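You operate a simulated robot arm through the tools that you are given. There is no shell and no other tool.

The job below is to be done with a simulated robot arm. You get a single attempt, and the scene is never put back.

TASK
Empty the little teal-banded sack into the green hopper and split it.
Fine: open its mouth, stand the sack back, run the hopper empty into both trays, lever up again.

Only the result counts: the job must be done as asked and must still hold three seconds after the hand-in. Knocking over, shifting, dropping, spilling or breaking anything else fails it.

THE ROBOT
A 6-joint arm with a three-finger gripper, fixed in place. Base frame: the origin is on the floor under the middle of its stand, x ahead of it, y to its left, z up. Readings come in m, rad, newtons and seconds.
It reaches about 1.213 m from its shoulder. Its first joint turns from -2.897 to 2.897 rad. Payload 4.89 kg.
Tool frame: the origin (TCP) lies between the finger pads and is the grasp point; the fingertips stand 0.03 m ahead of it; z points along the fingers, y is the line along which they close. The gripper opens to 0.164 m; its body begins 0.125 m behind the TCP.
Orientation is that of the tool frame in the base frame, as a unit quaternion [w, x, y, z]. With the fingers straight down and closing along the base's y, the tool's x points along the base's -x, its y along +y and its z along -z.

THE INTERFACE
- The arm moves only by the tool arm_command. Its argument "steps" is a list of rows, each an object (a shift or turn left out is 0, a gripper value left out holds the last) with "jaw": the finger opening in cm, from 0 to 16.4; "linear": the shift along the tool's x, y, z in cm, a list of three; "rotation": the turn, a rotation vector about the tool's x, y, z in degrees, a list of three. In form: [{"jaw": jaw, "linear": [tx, ty, tz], "rotation": [ax, ay, az]}, ...]. A call has 1 to 20 rows; each row shifts and turns the commanded pose from where the row before left it, along the tool's axes as they then stand. Rows are played at 5 a second. More than 0.05 m and 0.15 rad between two rows, or a gripper value outside its range, and nothing of the call is played. Where a pose cannot be reached the arm comes as near as it can. A force on the tool above 80 N (or 10 N above the force at the start of the call, whichever is more), or a blocked arm, ends the call early, and 0.2 s more pass. Each finger travels about 0.108 m/s and halts on what it meets, pressing with about 37 N; the grip force reading is that of the motor and also rises with nothing between the fingers. The clock runs only during rows and for 0.2 s after the last one: add rows that do not move to give the fingers time. It gives the time, the measured TCP pose, the force on the tool (base axes), the opening and the grip force at its end, in the units of the frame above (readings bear some noise), with the torque about the TCP (base axes, N m) and any sound that the robot's microphone picked up.
- Cameras (640 x 400 px; columns grow to the right, rows downward): "scene" is fixed at [0.4082, 0.6647, 1.5862]; the picture's right is [-0.88, -0.48, 0.00], its down [-0.25, 0.45, -0.86] and it looks along [0.41, -0.75, -0.51] (base axes); focal length 295 px, centre (320, 200). "wrist" rides on the gripper at [0.076, -0.002, -0.152] in the tool frame; the picture's right is [0.02, 1.00, 0.00], its down [-0.88, 0.02, -0.47] and it looks along [-0.47, 0.01, 0.88] (tool axes); focal length 247 px, centre (320, 200). There is no depth. A picture from a camera that has moved, and an enlarged one, comes with that camera's place and axes in the base frame and with its lens. The place of the scene camera against the robot may be out by one fixed shift of up to 0.025 m in any direction.
- snapshot(camera): a new picture of that camera. No time passes.
- move_column(by): moves the trunk up (or, below 0, down) by that many m; the arm rides with it, the base frame stays. It gives what a move gives, with no picture.
- zoom(camera, box): a new picture of the part [left, top, right, bottom] of that camera's present view, enlarged. No time passes.
- sign_off(): hands the job in; it is judged then, once.

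Nothing tells you positions but the pictures and the camera data. Unless the task says otherwise, let go and move clear before handing in.

The tools are called after "Request:" as name(argument=value, ...) on one line, values as JSON. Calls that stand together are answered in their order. arm_command: Moves the arm, as the interface text tells. Its arguments: {"type":"object","properties":{"steps":{"type":"array"}},"required":["steps"]} The other tools are called the same way: move_column (by) moves the trunk up or down; snapshot (camera) takes a picture; zoom (camera, box) takes an enlarged picture of a part of a camera's view; sign_off () hands the job in.

At the start:

```text
time: 0.0
ee_pos: [0.6368, 0.2932, 1.4469]
tool_rot: [0.001, 0.0, 1.0, 0.0]
wrist_force: [-0.1, 0.7, 0.4]
wrist_torque: [-0.01, 0.0, 0.02]
finger_gap: 0.1639
gripper_force: 0.0
trunk travel left (down, up): [-0.225, 0.165]
```

scene: 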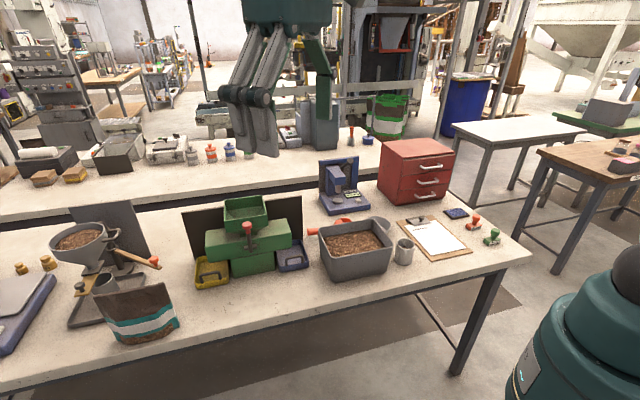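
wrist: 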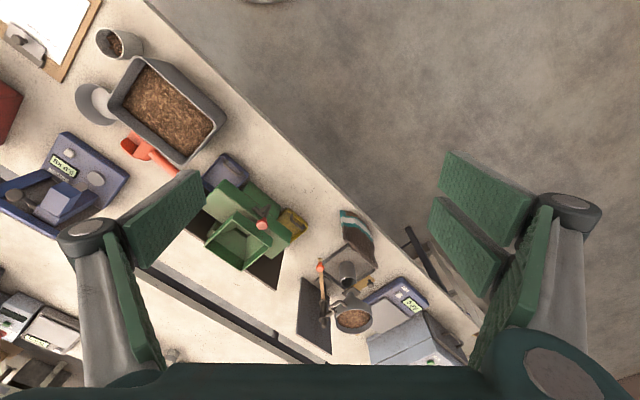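

I see a bench with a green riffle splitter (hopper on top, yellow and blue trays below, a red-knobbed lever) and a small sack with a teal band in front of it. I will zoom in before planning any motion.

Request:
zoom(camera="scene", box=[160, 170, 340, 300])

Request:
zoom(camera="scene", box=[40, 200, 220, 360])

Request:
zoom(camera="wrist", box=[180, 130, 320, 290])

Request:
zoom(camera="wrist", box=[290, 190, 450, 360])

```text
3.08 times, centred on (250, 235) of scene
camera zoom: at [0.4082, 0.6647, 1.5862], right [-0.88, -0.48, 0.0], down [-0.25, 0.45, -0.86], along [0.41, -0.75, -0.51], focal length 908 px, centre (535, 92)
```

zoom: 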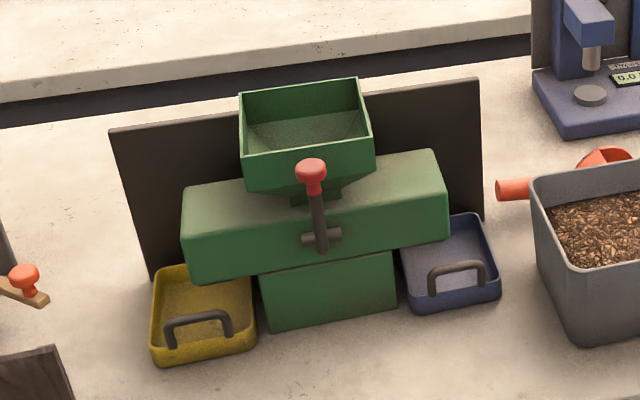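

```text
2.50 times, centred on (130, 280) of scene
camera zoom: at [0.4082, 0.6647, 1.5862], right [-0.88, -0.48, 0.0], down [-0.25, 0.45, -0.86], along [0.41, -0.75, -0.51], focal length 737 px, centre (795, 0)
```

zoom: 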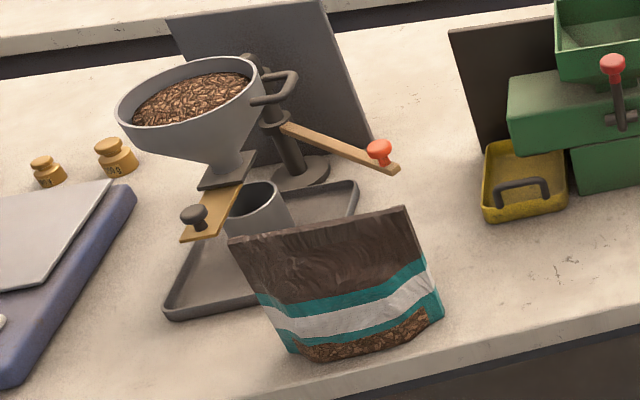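

```text
2.50 times, centred on (250, 210) of wrist
camera zoom: at [0.56, 0.2919, 1.6008], right [-0.02, 1.0, 0.0], down [0.88, 0.02, 0.47], along [0.47, 0.01, -0.88], focal length 617 px, centre (495, 175)
```

zoom: 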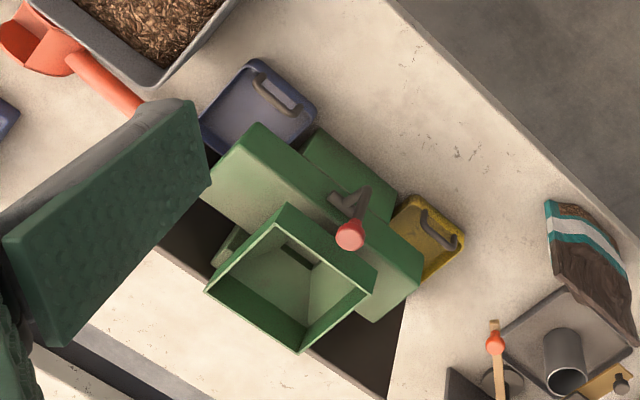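

```text
2.35 times, centred on (370, 275) of wrist
camera zoom: at [0.56, 0.2919, 1.6008], right [-0.02, 1.0, 0.0], down [0.88, 0.02, 0.47], along [0.47, 0.01, -0.88], focal length 581 px, centre (202, 24)
```

zoom: 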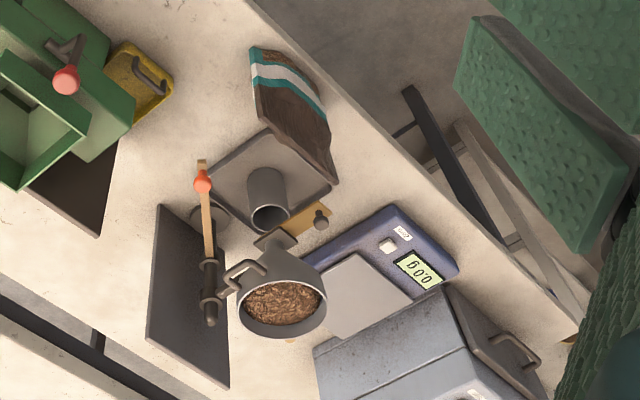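

The splitter and the sack sit on a bench turned about 45° to the base; the lever knob is near [0.91, 0.15, 1.08] and the sack's top near z ≈ 1.0. I will first turn the hand to face the bench squarely and get accurate wrist views.

Request:
arm_command(steps=[{"linear": [-3.5, 1, 0]}, {"linear": [-3.5, 1, 0]}, {"linear": [-3.5, 1.4, 0]}, {"rotation": [0, 0, 7.5]}, {"rotation": [0, 0, 7.5]}, {"rotation": [0, 0, 7.5]}, {"rotation": [0, 0, 7.5]}, {"rotation": [0, 0, 7.5]}, {"rotation": [0, 0, 7.5]}, {"linear": [0, 0, 0]}])

Request:
snapshot(camera="wrist")

Request:
snapshot(camera="scene")

```text
time: 2.2
ee_pos: [0.7416, 0.3273, 1.4492]
tool_rot: [0.0, 0.383, 0.924, 0.001]
wrist_force: [-1.0, 0.1, 0.5]
wrist_torque: [0.02, -0.05, 0.0]
finger_gap: 0.1638
gripper_force: 0.1
trunk travel left (down, up): [-0.225, 0.165]
```

```text
taken
camera wrist: at [0.6864, 0.3803, 1.601], right [0.69, 0.72, 0.0], down [0.64, -0.61, 0.47], along [0.34, -0.33, -0.88], focal length 247 px, centre (320, 200)
```

wrist: 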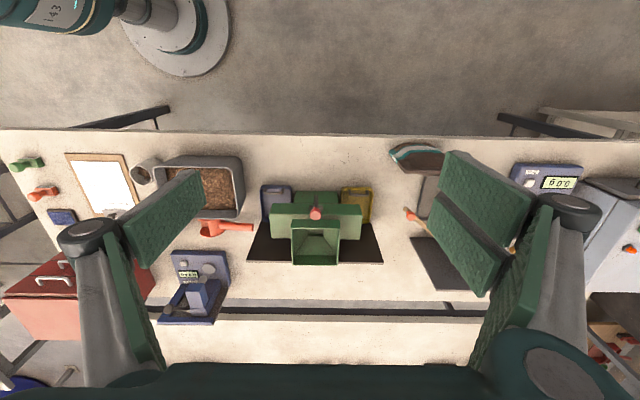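

```text
taken
```

scene: 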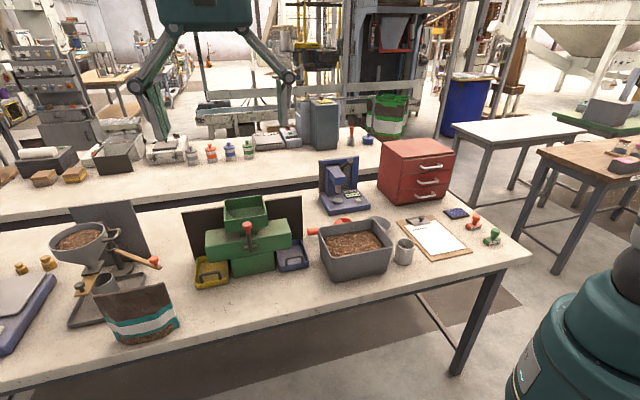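

The view is now square to the bench. I will zoom on the splitter and the sack from here.

Request:
zoom(camera="wrist", box=[235, 170, 395, 280])

Request:
zoom(camera="wrist", box=[370, 120, 490, 220])

```text
3.64 times, centred on (315, 225) of wrist
camera zoom: at [0.6864, 0.3803, 1.601], right [0.69, 0.72, 0.0], down [0.64, -0.61, 0.47], along [0.34, -0.33, -0.88], focal length 898 px, centre (338, 109)
```

zoom: 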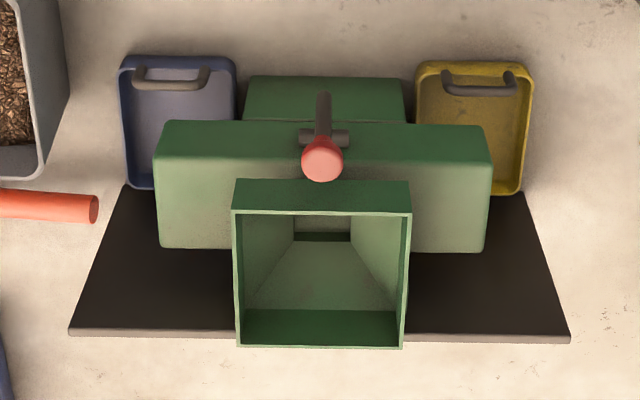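

```text
4.00 times, centred on (430, 170) of wrist
camera zoom: at [0.6864, 0.3803, 1.601], right [0.69, 0.72, 0.0], down [0.64, -0.61, 0.47], along [0.34, -0.33, -0.88], focal length 988 px, centre (-120, 320)
```

zoom: 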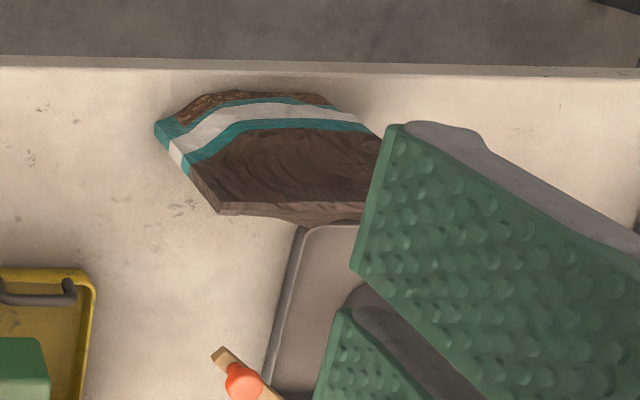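

The sack stands with its wide side nearly parallel to the bench edge. I'll shift along the bench and lower a bit to get a closer look at it, staying well above everything.

Request:
arm_command(steps=[{"linear": [0, 5, 0]}, {"linear": [0, 5, 0]}, {"linear": [0, 5, 0]}, {"linear": [0, 5, 0]}, {"linear": [0, 5, 2]}, {"linear": [0, 0, 4]}, {"linear": [0, 0, 4]}, {"linear": [0, 0, 0]}])

Request:
snapshot(camera="wrist")

Request:
snapshot(camera="scene")

```text
refused: row 5 steps farther than a row can; nothing moved
```

```text
taken
camera wrist: at [0.6864, 0.3803, 1.601], right [0.69, 0.72, 0.0], down [0.64, -0.61, 0.47], along [0.34, -0.33, -0.88], focal length 247 px, centre (320, 200)
```

wrist: 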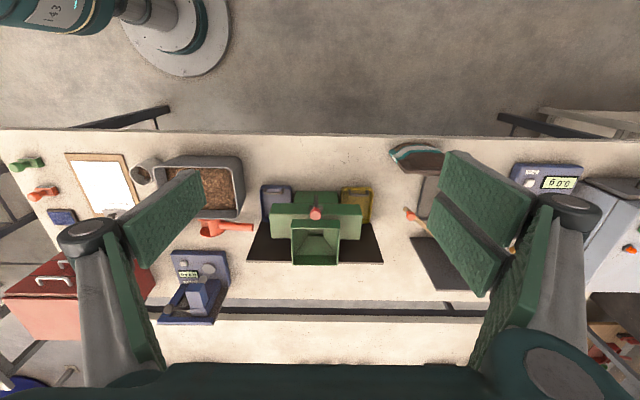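

```text
taken
```

scene: 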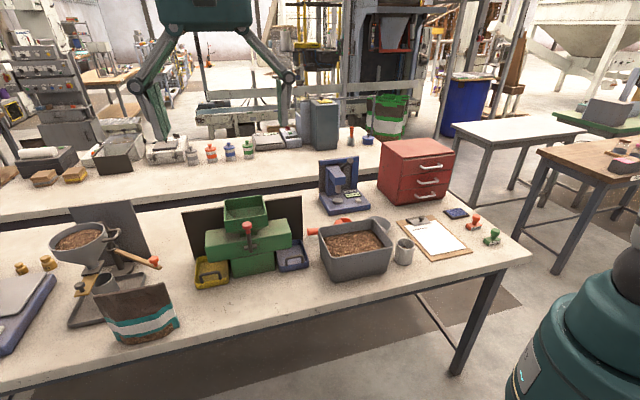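

The call was refused because one row's combined shift exceeded 5 cm, and nothing moved. I'll repeat it with smaller rows.

Request:
arm_command(steps=[{"linear": [0, 4.8, 0]}, {"linear": [0, 4.8, 0]}, {"linear": [0, 4.8, 0]}, {"linear": [0, 4.8, 0]}, {"linear": [0, 4.8, 0]}, {"linear": [0, 0, 4]}, {"linear": [0, 0, 4]}, {"linear": [0, 0, 0]}])

Request:
snapshot(camera="wrist")

Request:
snapshot(camera="scene")

```text
time: 4.0
ee_pos: [0.912, 0.4935, 1.3701]
tool_rot: [-0.001, 0.382, 0.924, 0.0]
wrist_force: [0.4, -1.1, 0.0]
wrist_torque: [0.03, -0.01, -0.01]
finger_gap: 0.1642
gripper_force: 0.0
trunk travel left (down, up): [-0.225, 0.165]
```

```text
taken
camera wrist: at [0.8561, 0.5473, 1.5226], right [0.69, 0.72, 0.0], down [0.64, -0.61, 0.47], along [0.34, -0.33, -0.88], focal length 247 px, centre (320, 200)
```

wrist: 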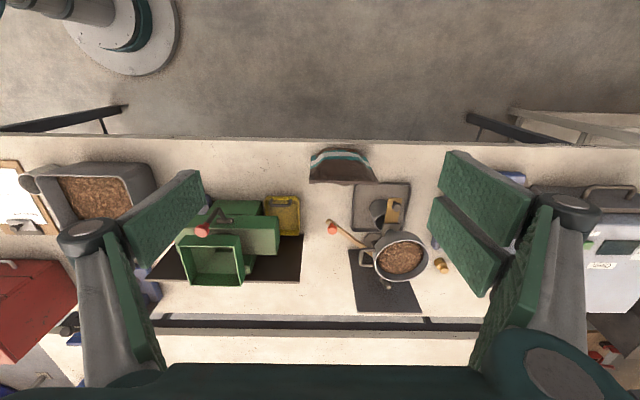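

```text
taken
```

scene: 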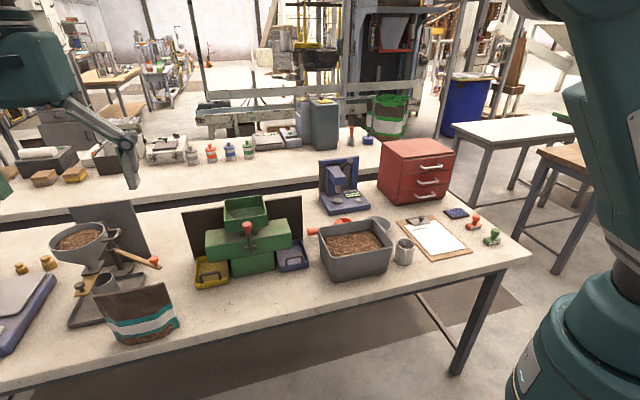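

Request:
zoom(camera="wrist", box=[295, 130, 455, 230])

Request:
zoom(camera="wrist", box=[150, 180, 310, 290])

Request:
zoom(camera="scene", box=[85, 260, 195, 355])

```text
4.00 times, centred on (375, 180) of wrist
camera zoom: at [0.8561, 0.5473, 1.5226], right [0.69, 0.72, 0.0], down [0.64, -0.61, 0.47], along [0.34, -0.33, -0.88], focal length 988 px, centre (100, 280)
```

zoom: 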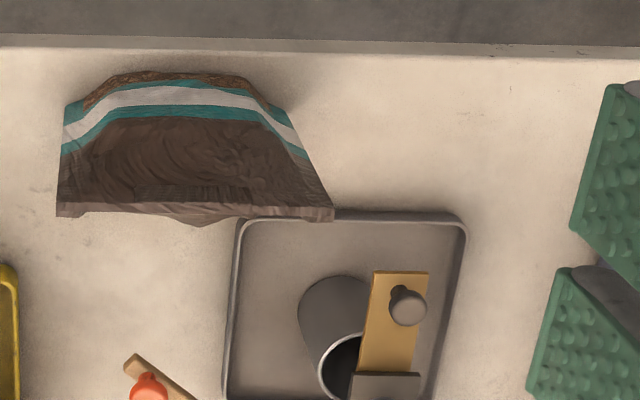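

```text
3.64 times, centred on (230, 235) of wrist
camera zoom: at [0.8561, 0.5473, 1.5226], right [0.69, 0.72, 0.0], down [0.64, -0.61, 0.47], along [0.34, -0.33, -0.88], focal length 898 px, centre (647, 73)
```

zoom: 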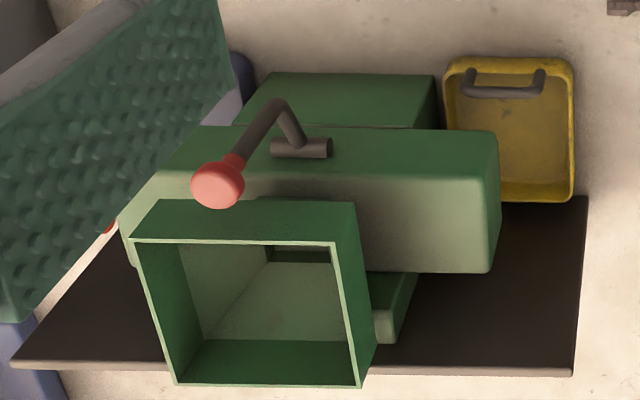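

```text
4.21 times, centred on (140, 308) of scene
camera zoom: at [0.4082, 0.6647, 1.5862], right [-0.88, -0.48, 0.0], down [-0.25, 0.45, -0.86], along [0.41, -0.75, -0.51], focal length 1242 px, centre (1078, -253)
```

zoom: 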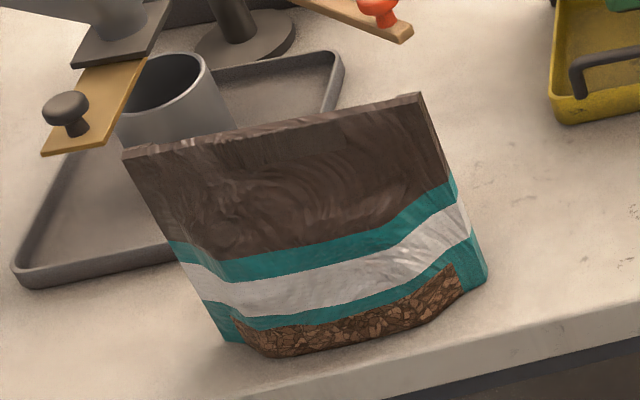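

The sack's closed top edge runs parallel to the bench: about 0.154 m wide, top near z≈1.02, and the hopper rim is about 0.122 m square at z≈1.09. I plan to hold it by its two side seams with the fingers level, so squeezing opens the mouth, and pour by rolling the wrist. First I'll pitch the empty hand level here and see how the arm handles it.

Request:
arm_command(steps=[{"rotation": [0, 0, -1.1]}, {"rotation": [0, -7.5, 0]}, {"rotation": [0, -7.5, 0]}, {"rotation": [0, -7.5, 0]}, {"rotation": [0, -7.5, 0]}, {"rotation": [0, -7.5, 0]}, {"rotation": [0, -7.5, 0]}, {"linear": [0, 0, 0]}])

Request:
snapshot(camera="scene")

Request:
snapshot(camera="wrist")

```text
time: 5.8
ee_pos: [0.9114, 0.497, 1.3684]
tool_rot: [0.355, 0.345, 0.857, -0.142]
wrist_force: [0.1, 0.8, 0.0]
wrist_torque: [-0.1, -0.06, -0.02]
finger_gap: 0.1641
gripper_force: 0.1
trunk travel left (down, up): [-0.225, 0.165]
```

```text
taken
```

scene: 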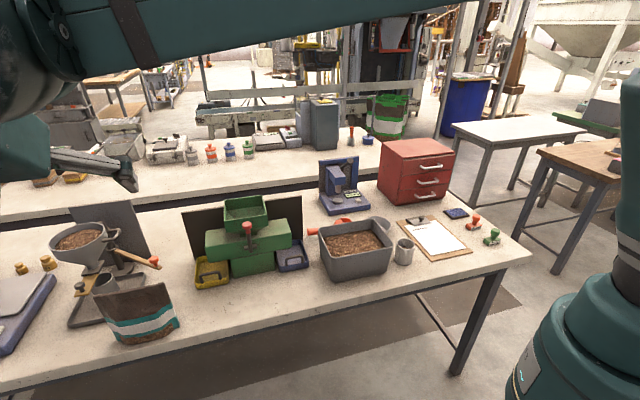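

```text
taken
camera wrist: at [0.7936, 0.6083, 1.4219], right [0.68, 0.73, -0.02], down [0.22, -0.18, 0.96], along [0.7, -0.66, -0.29], focal length 247 px, centre (320, 200)
```

wrist: 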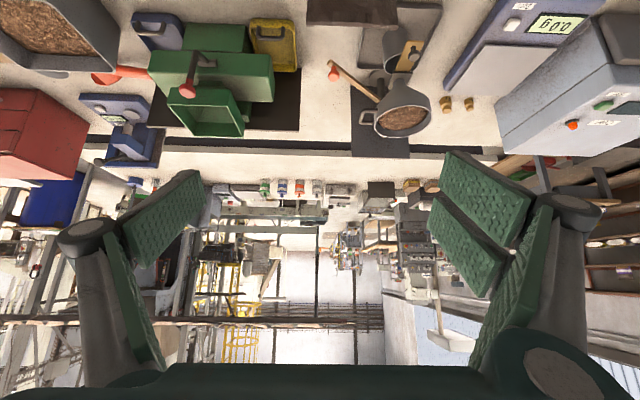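

The half pitch went cleanly. I'll continue to level.

Request:
arm_command(steps=[{"rotation": [0, -7.5, 0]}, {"rotation": [0, -7.5, 0]}, {"rotation": [0, -7.5, 0]}, {"rotation": [0, -7.5, 0]}, {"rotation": [0, -7.5, 0]}, {"rotation": [0, -7.5, 0]}, {"linear": [0, 0, 0]}])

Request:
snapshot(camera="scene")

Request:
snapshot(camera="wrist")

```text
time: 7.4
ee_pos: [0.9113, 0.4972, 1.3691]
tool_rot: [0.656, 0.265, 0.656, -0.265]
wrist_force: [1.0, 0.7, 0.3]
wrist_torque: [-0.04, -0.03, -0.05]
finger_gap: 0.1638
gripper_force: 0.0
trunk travel left (down, up): [-0.225, 0.165]
```

```text
taken
```

scene: 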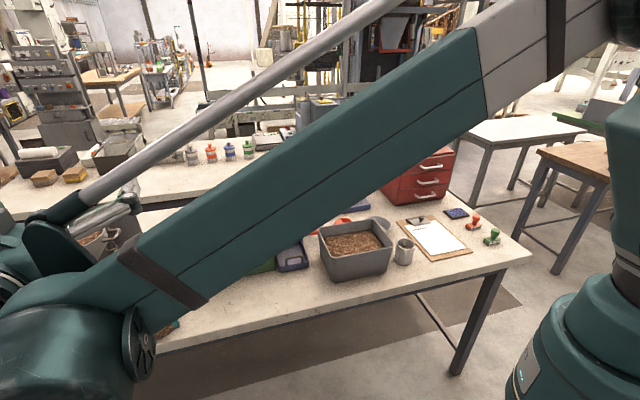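

```text
taken
camera wrist: at [0.8001, 0.6016, 1.2918], right [0.69, 0.72, -0.02], down [-0.33, 0.34, 0.88], along [0.64, -0.6, 0.47], focal length 247 px, centre (320, 200)
```

wrist: 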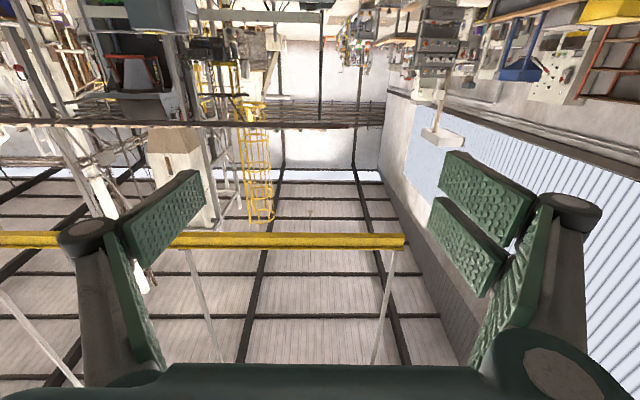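

Level pose reached, but the camera is underneath and sees only the ceiling. I'll roll the hand half a turn so the camera rides on top and can watch the sack's mouth; this also shows whether the last joint has the range I need for pouring.

Request:
arm_command(steps=[{"rotation": [0, 0, -8.5]}, {"rotation": [0, 0, -8.5]}, {"rotation": [0, 0, -8.5]}, {"rotation": [0, 0, -8.5]}, {"rotation": [0, 0, -8.5]}, {"rotation": [0, 0, -8.5]}, {"rotation": [0, 0, -8.5]}, {"rotation": [0, 0, -8.5]}, {"rotation": [0, 0, -8.5]}, {"rotation": [0, 0, -8.5]}, {"rotation": [0, 0, -8.5]}, {"rotation": [0, 0, -8.5]}, {"rotation": [0, 0, -8.5]}, {"rotation": [0, 0, -8.5]}, {"rotation": [0, 0, -8.5]}, {"rotation": [0, 0, -8.5]}, {"rotation": [0, 0, -8.5]}, {"rotation": [0, 0, -8.5]}, {"rotation": [0, 0, -8.5]}, {"rotation": [0, 0, -8.5]}])

Request:
arm_command(steps=[{"rotation": [0, 0, -5]}, {"rotation": [0, 0, -5]}, {"linear": [0, 0, 0]}])

Request:
snapshot(camera="wrist")

Request:
snapshot(camera="scene")

```text
time: 11.6
ee_pos: [0.9118, 0.4964, 1.368]
tool_rot: [0.207, 0.631, -0.32, 0.676]
wrist_force: [-0.9, -0.3, -0.7]
wrist_torque: [-0.04, 0.0, -0.01]
finger_gap: 0.1643
gripper_force: 0.1
trunk travel left (down, up): [-0.225, 0.165]
```

```text
time: 12.4
ee_pos: [0.9116, 0.4967, 1.3678]
tool_rot: [0.264, 0.656, -0.264, 0.656]
wrist_force: [-0.2, 0.5, -0.3]
wrist_torque: [0.03, 0.01, 0.02]
finger_gap: 0.1642
gripper_force: 0.1
trunk travel left (down, up): [-0.225, 0.165]
```

```text
taken
camera wrist: at [0.8027, 0.6043, 1.4441], right [-0.69, -0.72, 0.02], down [-0.35, 0.31, -0.88], along [0.63, -0.62, -0.47], focal length 247 px, centre (320, 200)
```

wrist: 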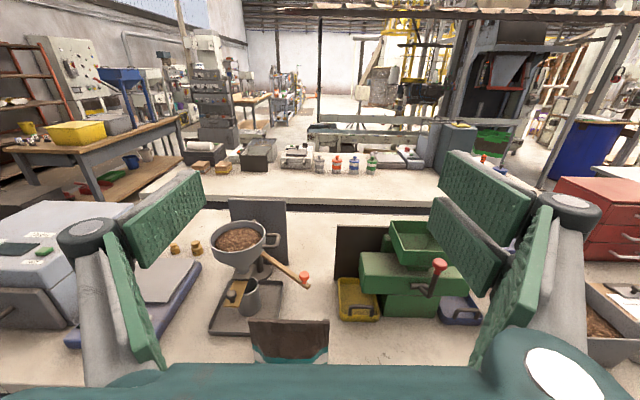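

```text
taken
```

scene: 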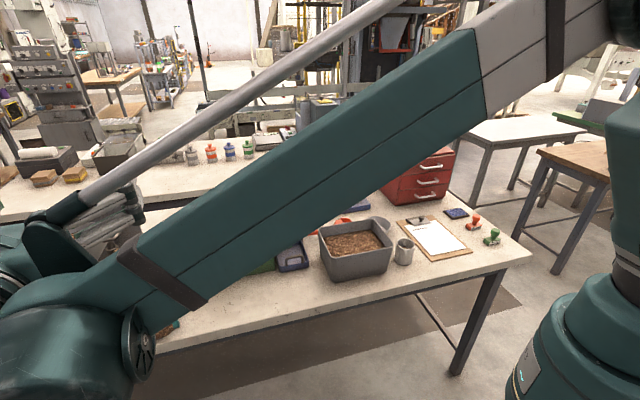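

The roll went through and the top-side view is excellent: dispenser behind-left, sack below centre, splitter to the right with its lever on the front. I'll zoom on the sack and splitter to refine positions.

Request:
zoom(camera="wrist", box=[200, 280, 360, 380])

Request:
zoom(camera="wrist", box=[320, 210, 500, 330])

```text
4.00 times, centred on (280, 330) of wrist
camera zoom: at [0.8027, 0.6043, 1.4441], right [-0.69, -0.72, 0.02], down [-0.35, 0.31, -0.88], along [0.63, -0.62, -0.47], focal length 988 px, centre (480, -320)
```

zoom: 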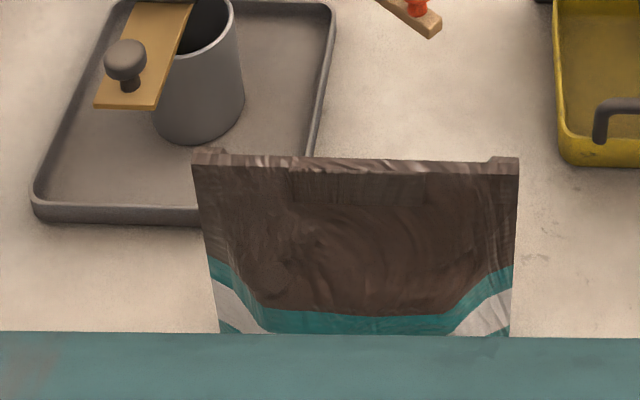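

```text
3.33 times, centred on (410, 270) of wrist
camera zoom: at [0.8027, 0.6043, 1.4441], right [-0.69, -0.72, 0.02], down [-0.35, 0.31, -0.88], along [0.63, -0.62, -0.47], focal length 823 px, centre (20, -33)
```

zoom: 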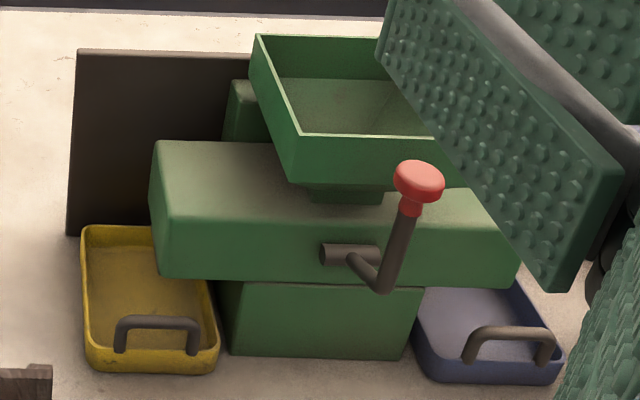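

Refined: sack centre at u≈1.042 (along the bench), v≈0.465 (into it), width ≈0.155 m, top z≈1.022. Before touching it I'll dry-run the pour posture above the hopper, empty-handed and high, to be sure the arm can do it.

Request:
arm_command(steps=[{"linear": [0, 4.8, 0]}, {"linear": [0, 4.8, 0]}, {"linear": [0, 4.8, 0]}, {"linear": [0, 4.8, 0]}, {"linear": [0, 4.8, 0]}, {"linear": [0, 0, 4.8]}, {"linear": [0, 0, 4.8]}, {"linear": [0, 0, 4.8]}, {"linear": [0, 0, 4.8]}, {"linear": [0, 0, 4.8]}, {"linear": [0, 0, 4.8]}, {"rotation": [0, -7.5, 0]}, {"rotation": [0, -7.5, 0]}, {"rotation": [0, -7.5, 0]}, {"rotation": [0, -7.5, 0]}, {"linear": [0, 0, 0]}])

Request:
snapshot(camera="wrist")

Request:
snapshot(camera="scene")

```text
time: 15.8
ee_pos: [0.9522, 0.1251, 1.3687]
tool_rot: [0.187, 0.804, -0.325, 0.463]
wrist_force: [0.1, 0.7, 0.7]
wrist_torque: [-0.01, 0.01, 0.02]
finger_gap: 0.1639
gripper_force: 0.1
trunk travel left (down, up): [-0.225, 0.165]
```

```text
taken
camera wrist: at [0.8859, 0.1911, 1.511], right [-0.69, -0.73, 0.02], down [-0.63, 0.58, -0.53], along [0.37, -0.37, -0.85], focal length 247 px, centre (320, 200)
```

wrist: 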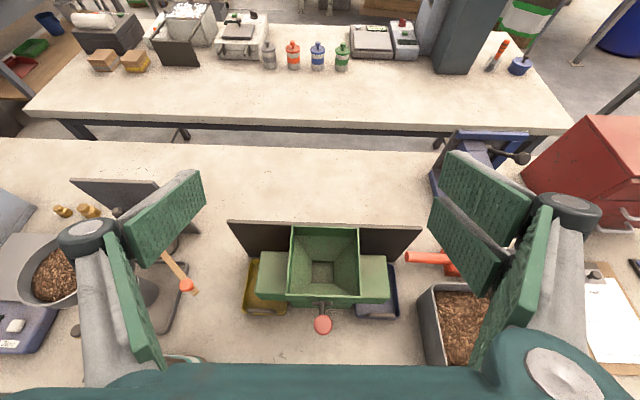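

```text
taken
```

scene: 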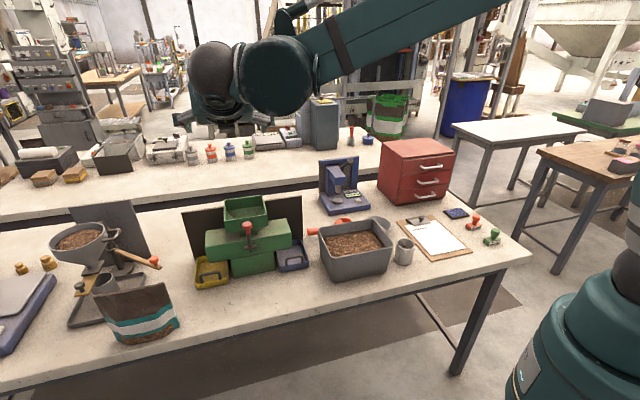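

Reached; the hopper is empty and right in front of the hand. I'll zoom on it to refine its centre, then roll the hand to test the pouring range.

Request:
zoom(camera="wrist", box=[220, 210, 420, 340])

Request:
arm_command(steps=[{"rotation": [0, 0, 8.5]}, {"rotation": [0, 0, 8.5]}, {"rotation": [0, 0, 8.5]}, {"rotation": [0, 0, 8.5]}, {"rotation": [0, 0, 8.5]}, {"rotation": [0, 0, 8.5]}, {"rotation": [0, 0, 8.5]}, {"rotation": [0, 0, 8.5]}, {"rotation": [0, 0, 8.5]}, {"rotation": [0, 0, 8.5]}, {"rotation": [0, 0, 8.5]}, {"rotation": [0, 0, 8.5]}, {"rotation": [0, 0, 8.5]}, {"rotation": [0, 0, 8.5]}, {"rotation": [0, 0, 8.5]}, {"rotation": [0, 0, 8.5]}, {"rotation": [0, 0, 8.5]}, {"rotation": [0, 0, 8.5]}, {"linear": [0, 0, 0]}])

Request:
snapshot(camera="scene")

Request:
snapshot(camera="wrist")

```text
3.08 times, centred on (320, 275) of wrist
camera zoom: at [0.8859, 0.1911, 1.511], right [-0.69, -0.73, 0.02], down [-0.63, 0.58, -0.53], along [0.37, -0.37, -0.85], focal length 760 px, centre (320, -31)
```

zoom: 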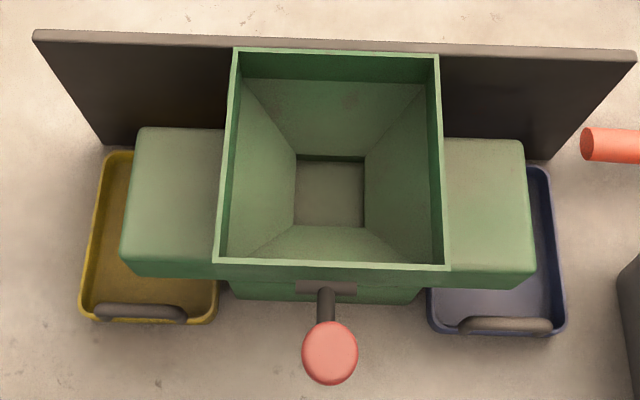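

```text
time: 19.8
ee_pos: [0.953, 0.1249, 1.3687]
tool_rot: [0.409, 0.128, 0.856, -0.29]
wrist_force: [0.6, 0.2, -0.2]
wrist_torque: [-0.01, 0.0, 0.0]
finger_gap: 0.1639
gripper_force: 0.0
trunk travel left (down, up): [-0.225, 0.165]
```

```text
taken
```

scene: 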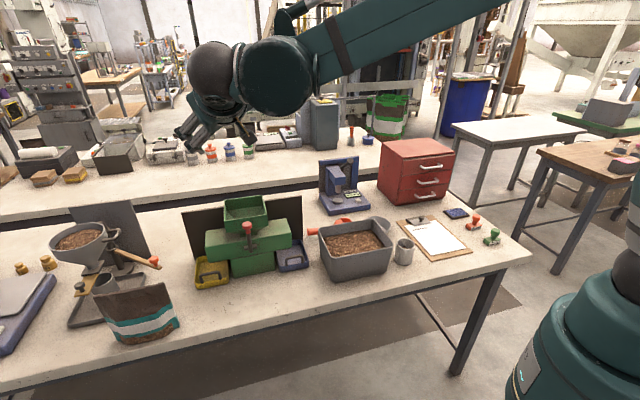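

```text
taken
camera wrist: at [0.8082, 0.2141, 1.3864], right [0.44, 0.8, -0.41], down [0.27, 0.31, 0.91], along [0.85, -0.51, -0.08], focal length 247 px, centre (320, 200)
```

wrist: 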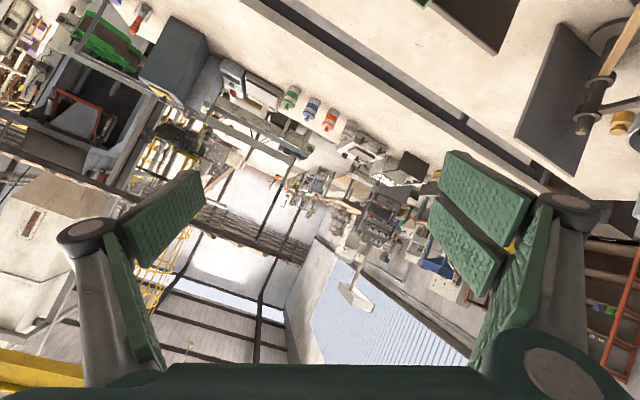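

The roll range is fine. Now I'll undo the dry run and go to a point in front of the sack, hand level and camera on top.

Request:
arm_command(steps=[{"rotation": [0, 0, -8.5]}, {"rotation": [0, 0, -8.5]}, {"rotation": [0, 0, -8.5]}, {"rotation": [0, 0, -8.5]}, {"rotation": [0, 0, -8.5]}, {"rotation": [0, 0, -8.5]}, {"rotation": [0, 0, -8.5]}, {"rotation": [0, 0, -8.5]}, {"rotation": [0, 0, -8.5]}, {"rotation": [0, 0, -8.5]}, {"rotation": [0, 0, -8.5]}, {"rotation": [0, 0, -8.5]}, {"rotation": [0, 0, -8.5]}, {"rotation": [0, 0, -8.5]}, {"rotation": [0, 0, -8.5]}, {"rotation": [0, 0, -8.5]}, {"rotation": [0, 0, -8.5]}, {"rotation": [0, 0, -8.5]}, {"linear": [0, 0, 0]}])

Request:
arm_command(steps=[{"rotation": [0, 7.5, 0]}, {"rotation": [0, 7.5, 0]}, {"rotation": [0, 7.5, 0]}, {"rotation": [0, 7.5, 0]}, {"linear": [0, 0, -4.8]}, {"linear": [0, 0, -4.8]}, {"linear": [0, 0, -4.8]}, {"linear": [0, 0, -4.8]}, {"linear": [0, 0, -4.8]}, {"linear": [0, 0, -4.8]}, {"linear": [0, -4.8, 0]}, {"linear": [0, -4.8, 0]}, {"linear": [0, -4.8, 0]}, {"linear": [0, -4.8, 0]}, {"linear": [0, -4.8, 0]}, {"linear": [0, -4.8, 0]}, {"linear": [0, 0, 0]}])

Request:
snapshot(camera="wrist")

```text
time: 23.8
ee_pos: [0.9522, 0.1239, 1.3676]
tool_rot: [0.186, 0.804, -0.322, 0.464]
wrist_force: [0.8, 0.4, 0.5]
wrist_torque: [0.02, 0.0, 0.03]
finger_gap: 0.1642
gripper_force: 0.0
trunk travel left (down, up): [-0.225, 0.165]
```

```text
time: 27.4
ee_pos: [0.946, 0.5362, 1.3626]
tool_rot: [0.264, 0.656, -0.264, 0.656]
wrist_force: [0.3, 1.4, 0.0]
wrist_torque: [-0.11, -0.15, -0.22]
finger_gap: 0.164
gripper_force: 0.1
trunk travel left (down, up): [-0.225, 0.165]
```

```text
taken
camera wrist: at [0.8365, 0.643, 1.4391], right [-0.69, -0.72, 0.02], down [-0.35, 0.31, -0.88], along [0.63, -0.62, -0.47], focal length 247 px, centre (320, 200)
```

wrist: 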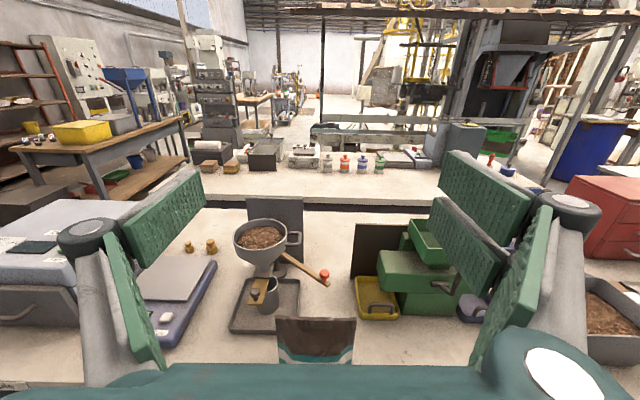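

The hand is centred on the sack along the bench (u≈1.042), about 15 cm in front of it. I'll lower it in stages.

Request:
arm_command(steps=[{"linear": [-4.5, 0, 0]}, {"linear": [-4.5, 0, 0]}, {"linear": [-4.5, 0, 0]}, {"linear": [-4.5, 0, 0]}, {"linear": [0, 0, 0]}])

Request:
snapshot(camera="wrist")

Request:
snapshot(camera="scene")

```text
time: 28.6
ee_pos: [0.9438, 0.5335, 1.187]
tool_rot: [0.264, 0.656, -0.265, 0.656]
wrist_force: [-0.4, 1.6, -0.4]
wrist_torque: [-0.03, -0.05, -0.05]
finger_gap: 0.1641
gripper_force: 0.0
trunk travel left (down, up): [-0.225, 0.165]
```

```text
taken
camera wrist: at [0.8353, 0.6414, 1.2637], right [-0.69, -0.72, 0.02], down [-0.35, 0.31, -0.88], along [0.63, -0.62, -0.47], focal length 247 px, centre (320, 200)
```

wrist: 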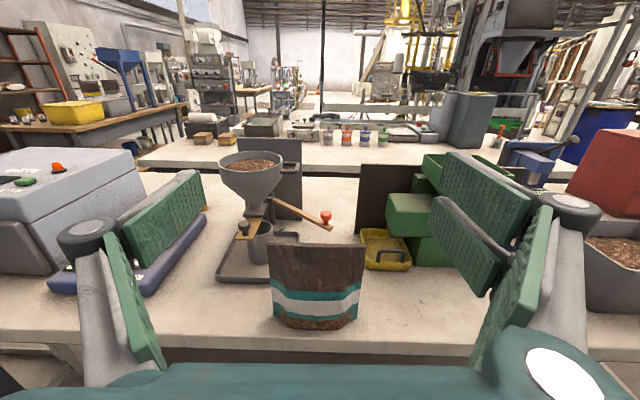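

```text
taken
```

scene: 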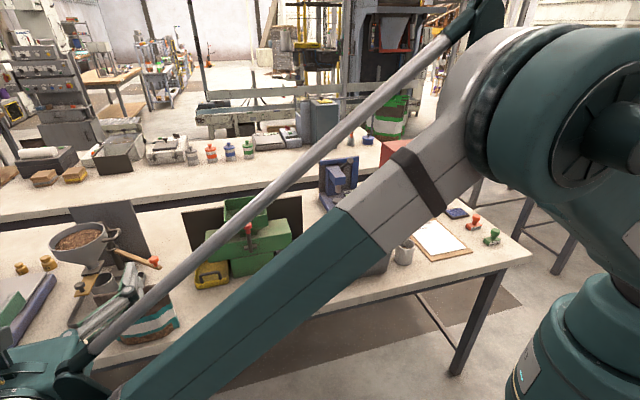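

Good view of the whole sack and its surroundings. I'll zoom to check its base, top and the dispenser's clearance.

Request:
zoom(camera="wrist", box=[210, 200, 410, 340])

```text
2.86 times, centred on (310, 270) of wrist
camera zoom: at [0.8353, 0.6414, 1.2637], right [-0.69, -0.72, 0.02], down [-0.35, 0.31, -0.88], along [0.63, -0.62, -0.47], focal length 706 px, centre (349, 0)
```

zoom: 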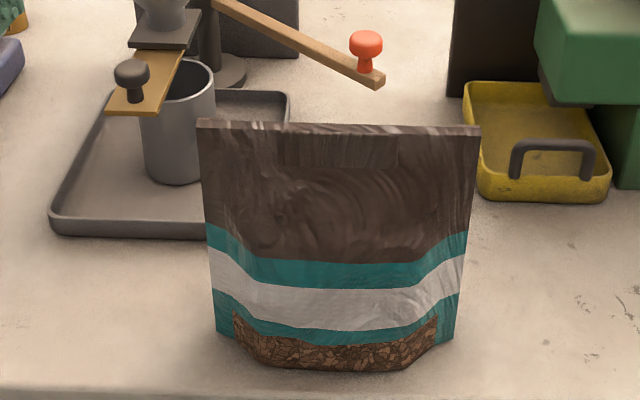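

The sack spans u 0.963–1.119, top z≈1.02, base on the bench at z≈0.863. I'll go down to grip height (z≈0.97), still about 10 cm in front of it.

Request:
arm_command(steps=[{"linear": [-4.3, 0, 0]}, {"linear": [-4.3, 0, 0]}, {"linear": [-4.3, 0, 0]}, {"linear": [-4.3, 0, 0]}, {"linear": [-4.3, 0, 0]}, {"linear": [0, 0, 0]}, {"linear": [0, 0, 0]}])

Request:
snapshot(camera="wrist")

Request:
snapshot(camera="scene")

```text
time: 30.2
ee_pos: [0.9458, 0.5321, 0.9704]
tool_rot: [0.264, 0.656, -0.265, 0.656]
wrist_force: [0.6, -0.3, -0.2]
wrist_torque: [-0.05, -0.05, -0.03]
finger_gap: 0.1639
gripper_force: 0.0
trunk travel left (down, up): [-0.225, 0.165]
```

```text
taken
camera wrist: at [0.8364, 0.6396, 1.0479], right [-0.69, -0.72, 0.02], down [-0.35, 0.31, -0.88], along [0.63, -0.62, -0.47], focal length 247 px, centre (320, 200)
```

wrist: 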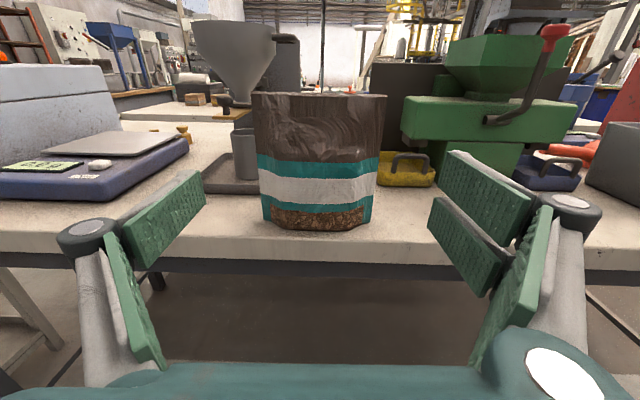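

```text
taken
```

scene: 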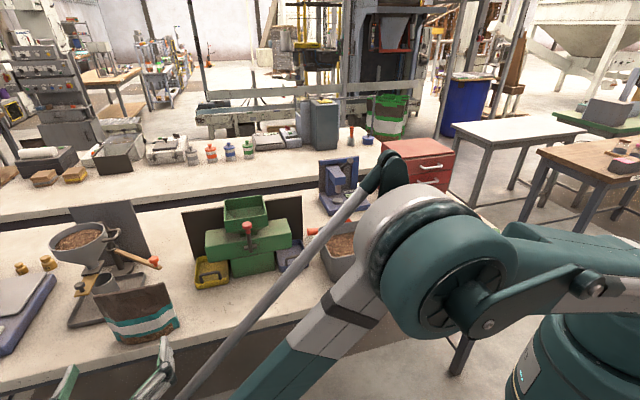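

The sack is nicely centred between the open fingers (needs about 2.5 mm more toward +u). I'll advance 11 cm first and check.

Request:
arm_command(steps=[{"linear": [0, -0.25, 3.0]}, {"linear": [0, 0, 3.0]}, {"linear": [0, 0, 3.0]}, {"linear": [0, 0, 2.0]}, {"linear": [0, 0, 0]}, {"linear": [0, 0, 0]}])

Request:
snapshot(camera="wrist")

Request:
zoom(camera="scene", box=[60, 240, 220, 370])

```text
time: 31.6
ee_pos: [1.0248, 0.4572, 0.9739]
tool_rot: [0.265, 0.656, -0.264, 0.656]
wrist_force: [-0.1, -0.3, -0.2]
wrist_torque: [0.0, 0.02, 0.02]
finger_gap: 0.1641
gripper_force: 0.1
trunk travel left (down, up): [-0.225, 0.165]
```

```text
taken
camera wrist: at [0.9163, 0.5653, 1.051], right [-0.69, -0.72, 0.02], down [-0.35, 0.31, -0.88], along [0.63, -0.62, -0.47], focal length 247 px, centre (320, 200)
```

wrist: 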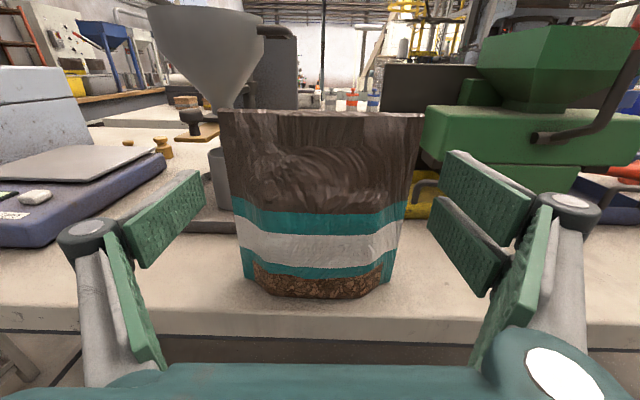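

```text
3.08 times, centred on (140, 305) of scene
camera zoom: at [0.4082, 0.6647, 1.5862], right [-0.88, -0.48, 0.0], down [-0.25, 0.45, -0.86], along [0.41, -0.75, -0.51], focal length 908 px, centre (874, -123)
```

zoom: 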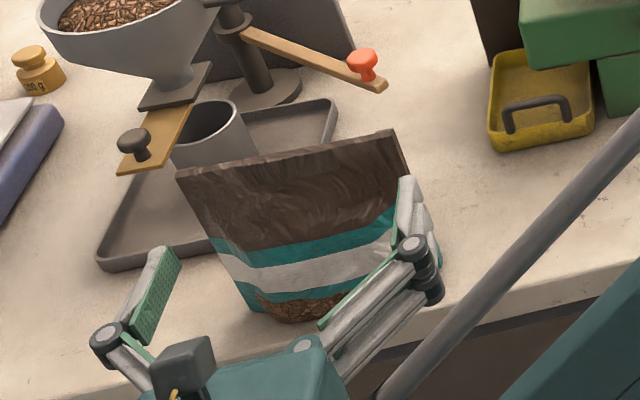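

Alignment holds. I'll advance the last 3.7 cm, then close gently to about 14.6 cm to touch the side seams first.

Request:
arm_command(steps=[{"linear": [0, 0, 1.9]}, {"linear": [0, 0, 1.8]}, {"linear": [0, 0, 0]}])

Request:
snapshot(camera="wrist")

Request:
zoom(camera="scene", box=[60, 240, 220, 370])

```text
time: 32.4
ee_pos: [1.0533, 0.4306, 0.9732]
tool_rot: [0.265, 0.656, -0.265, 0.656]
wrist_force: [-0.1, 1.2, -0.1]
wrist_torque: [0.02, 0.0, 0.0]
finger_gap: 0.1637
gripper_force: 0.0
trunk travel left (down, up): [-0.225, 0.165]
```

```text
taken
camera wrist: at [0.945, 0.5378, 1.0497], right [-0.69, -0.72, 0.02], down [-0.35, 0.31, -0.88], along [0.63, -0.62, -0.47], focal length 247 px, centre (320, 200)
```

wrist: 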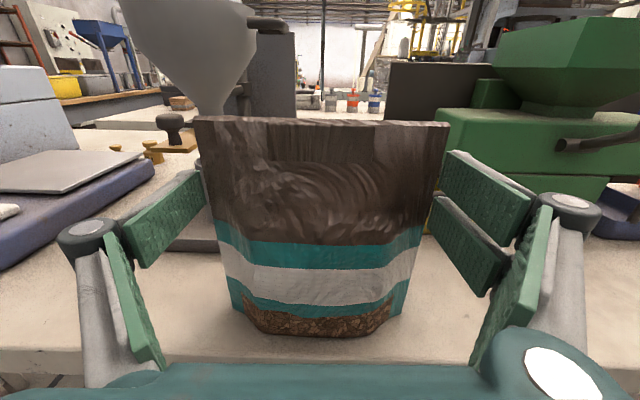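

```text
3.08 times, centred on (140, 305) of scene
camera zoom: at [0.4082, 0.6647, 1.5862], right [-0.88, -0.48, 0.0], down [-0.25, 0.45, -0.86], along [0.41, -0.75, -0.51], focal length 908 px, centre (874, -123)
```

zoom: 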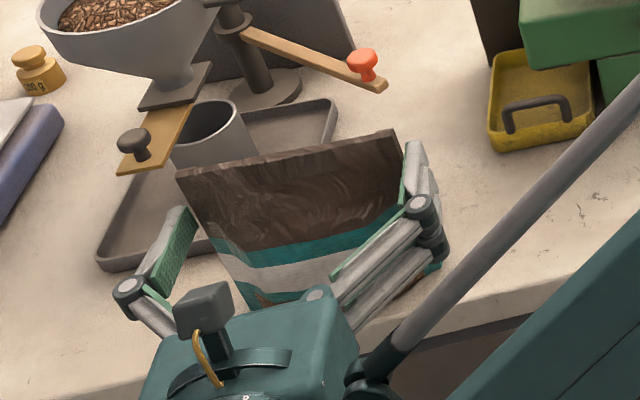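

The fingers straddle the sack with clearance on both sides. Now I'll close gently in small steps and watch the mouth.

Request:
arm_command(steps=[{"jaw": 15.6}, {"jaw": 15.0}, {"jaw": 14.5}, {"jaw": 14.5}, {"jaw": 14.5}])

Request:
snapshot(camera="wrist")

Request:
zoom(camera="scene", box=[60, 240, 220, 370])

```text
time: 33.6
ee_pos: [1.053, 0.4307, 0.9725]
tool_rot: [0.264, 0.656, -0.264, 0.656]
wrist_force: [0.3, -0.2, 0.7]
wrist_torque: [-0.17, 0.05, 0.01]
finger_gap: 0.1544
gripper_force: 36.7
trunk travel left (down, up): [-0.225, 0.165]
```

```text
taken
camera wrist: at [0.9447, 0.5381, 1.0496], right [-0.69, -0.72, 0.02], down [-0.35, 0.31, -0.88], along [0.63, -0.62, -0.47], focal length 247 px, centre (320, 200)
```

wrist: 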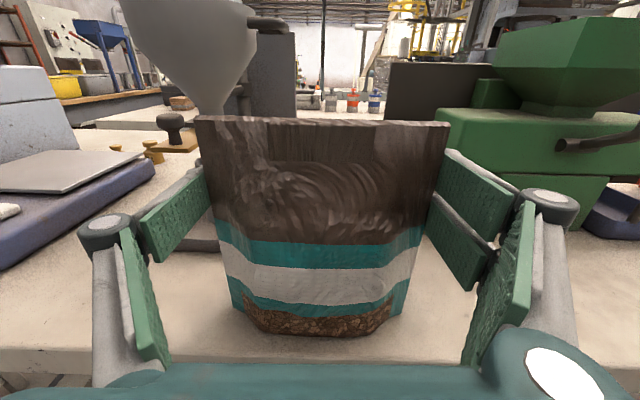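

```text
3.08 times, centred on (140, 305) of scene
camera zoom: at [0.4082, 0.6647, 1.5862], right [-0.88, -0.48, 0.0], down [-0.25, 0.45, -0.86], along [0.41, -0.75, -0.51], focal length 908 px, centre (874, -123)
```

zoom: 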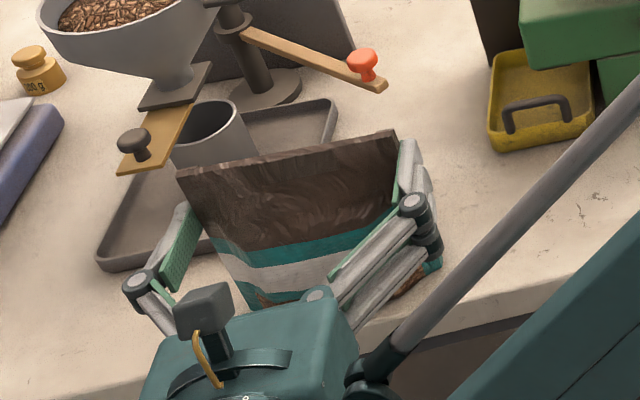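

Contact at a 15.4 cm gap with full finger force, and the mouth did not open; the sides feel stiff at this height. I'll look closely at the sack's top before doing anything more.

Request:
zoom(camera="wrist", box=[190, 100, 460, 260])

Request:
zoom(camera="scene", box=[95, 265, 175, 325])

```text
2.37 times, centred on (325, 180) of wrist
camera zoom: at [0.9447, 0.5381, 1.0496], right [-0.69, -0.72, 0.02], down [-0.35, 0.31, -0.88], along [0.63, -0.62, -0.47], focal length 585 px, centre (308, 247)
```

zoom: 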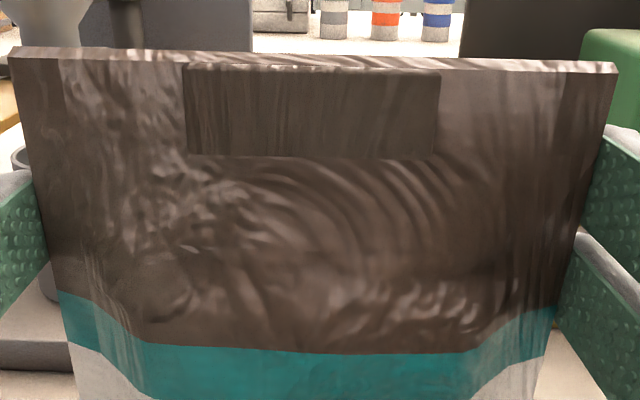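

```text
6.67 times, centred on (135, 295) of scene
camera zoom: at [0.4082, 0.6647, 1.5862], right [-0.88, -0.48, 0.0], down [-0.25, 0.45, -0.86], along [0.41, -0.75, -0.51], focal length 1966 px, centre (1553, -433)
```

zoom: 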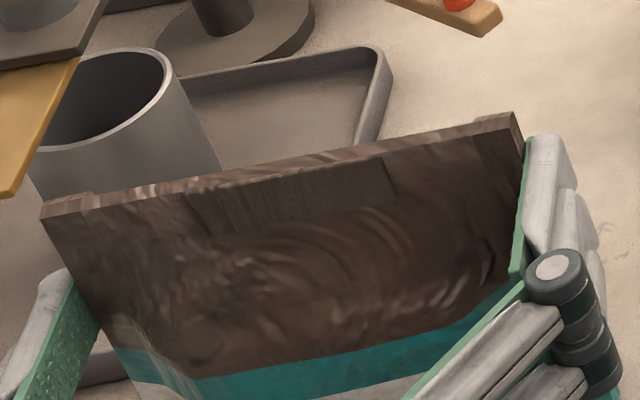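

There is a separate rectangular flap on the front of the sack at the top centre, about 6.5 cm wide by 2.5 cm tall; that is probably the mouth closure. I'll let go, back straight out and look at the top from close above.

Request:
arm_command(steps=[{"jaw": 15.6}, {"jaw": 16.4}, {"jaw": 16.4}, {"linear": [0, 0, -3]}, {"linear": [0, 0, -4]}, {"linear": [0, 0, -4]}, {"linear": [0, 0, -4]}, {"linear": [0, 0, 0]}])

Request:
snapshot(camera="wrist")

```text
time: 35.4
ee_pos: [0.9426, 0.535, 0.9723]
tool_rot: [0.263, 0.656, -0.263, 0.656]
wrist_force: [0.1, -0.3, -0.4]
wrist_torque: [0.03, -0.01, 0.01]
finger_gap: 0.1642
gripper_force: 0.1
trunk travel left (down, up): [-0.225, 0.165]
```

```text
taken
camera wrist: at [0.8341, 0.6425, 1.049], right [-0.69, -0.72, 0.02], down [-0.35, 0.31, -0.88], along [0.63, -0.62, -0.47], focal length 247 px, centre (320, 200)
```

wrist: 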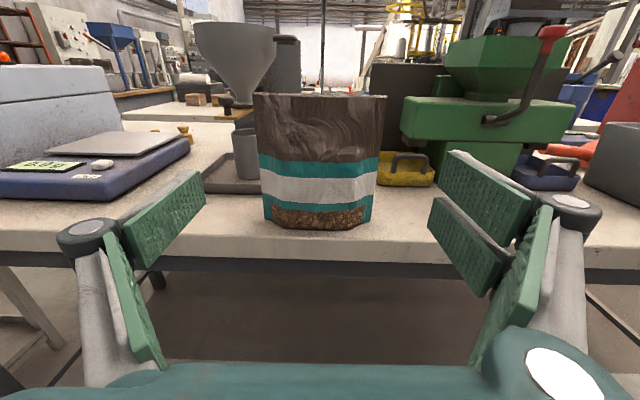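

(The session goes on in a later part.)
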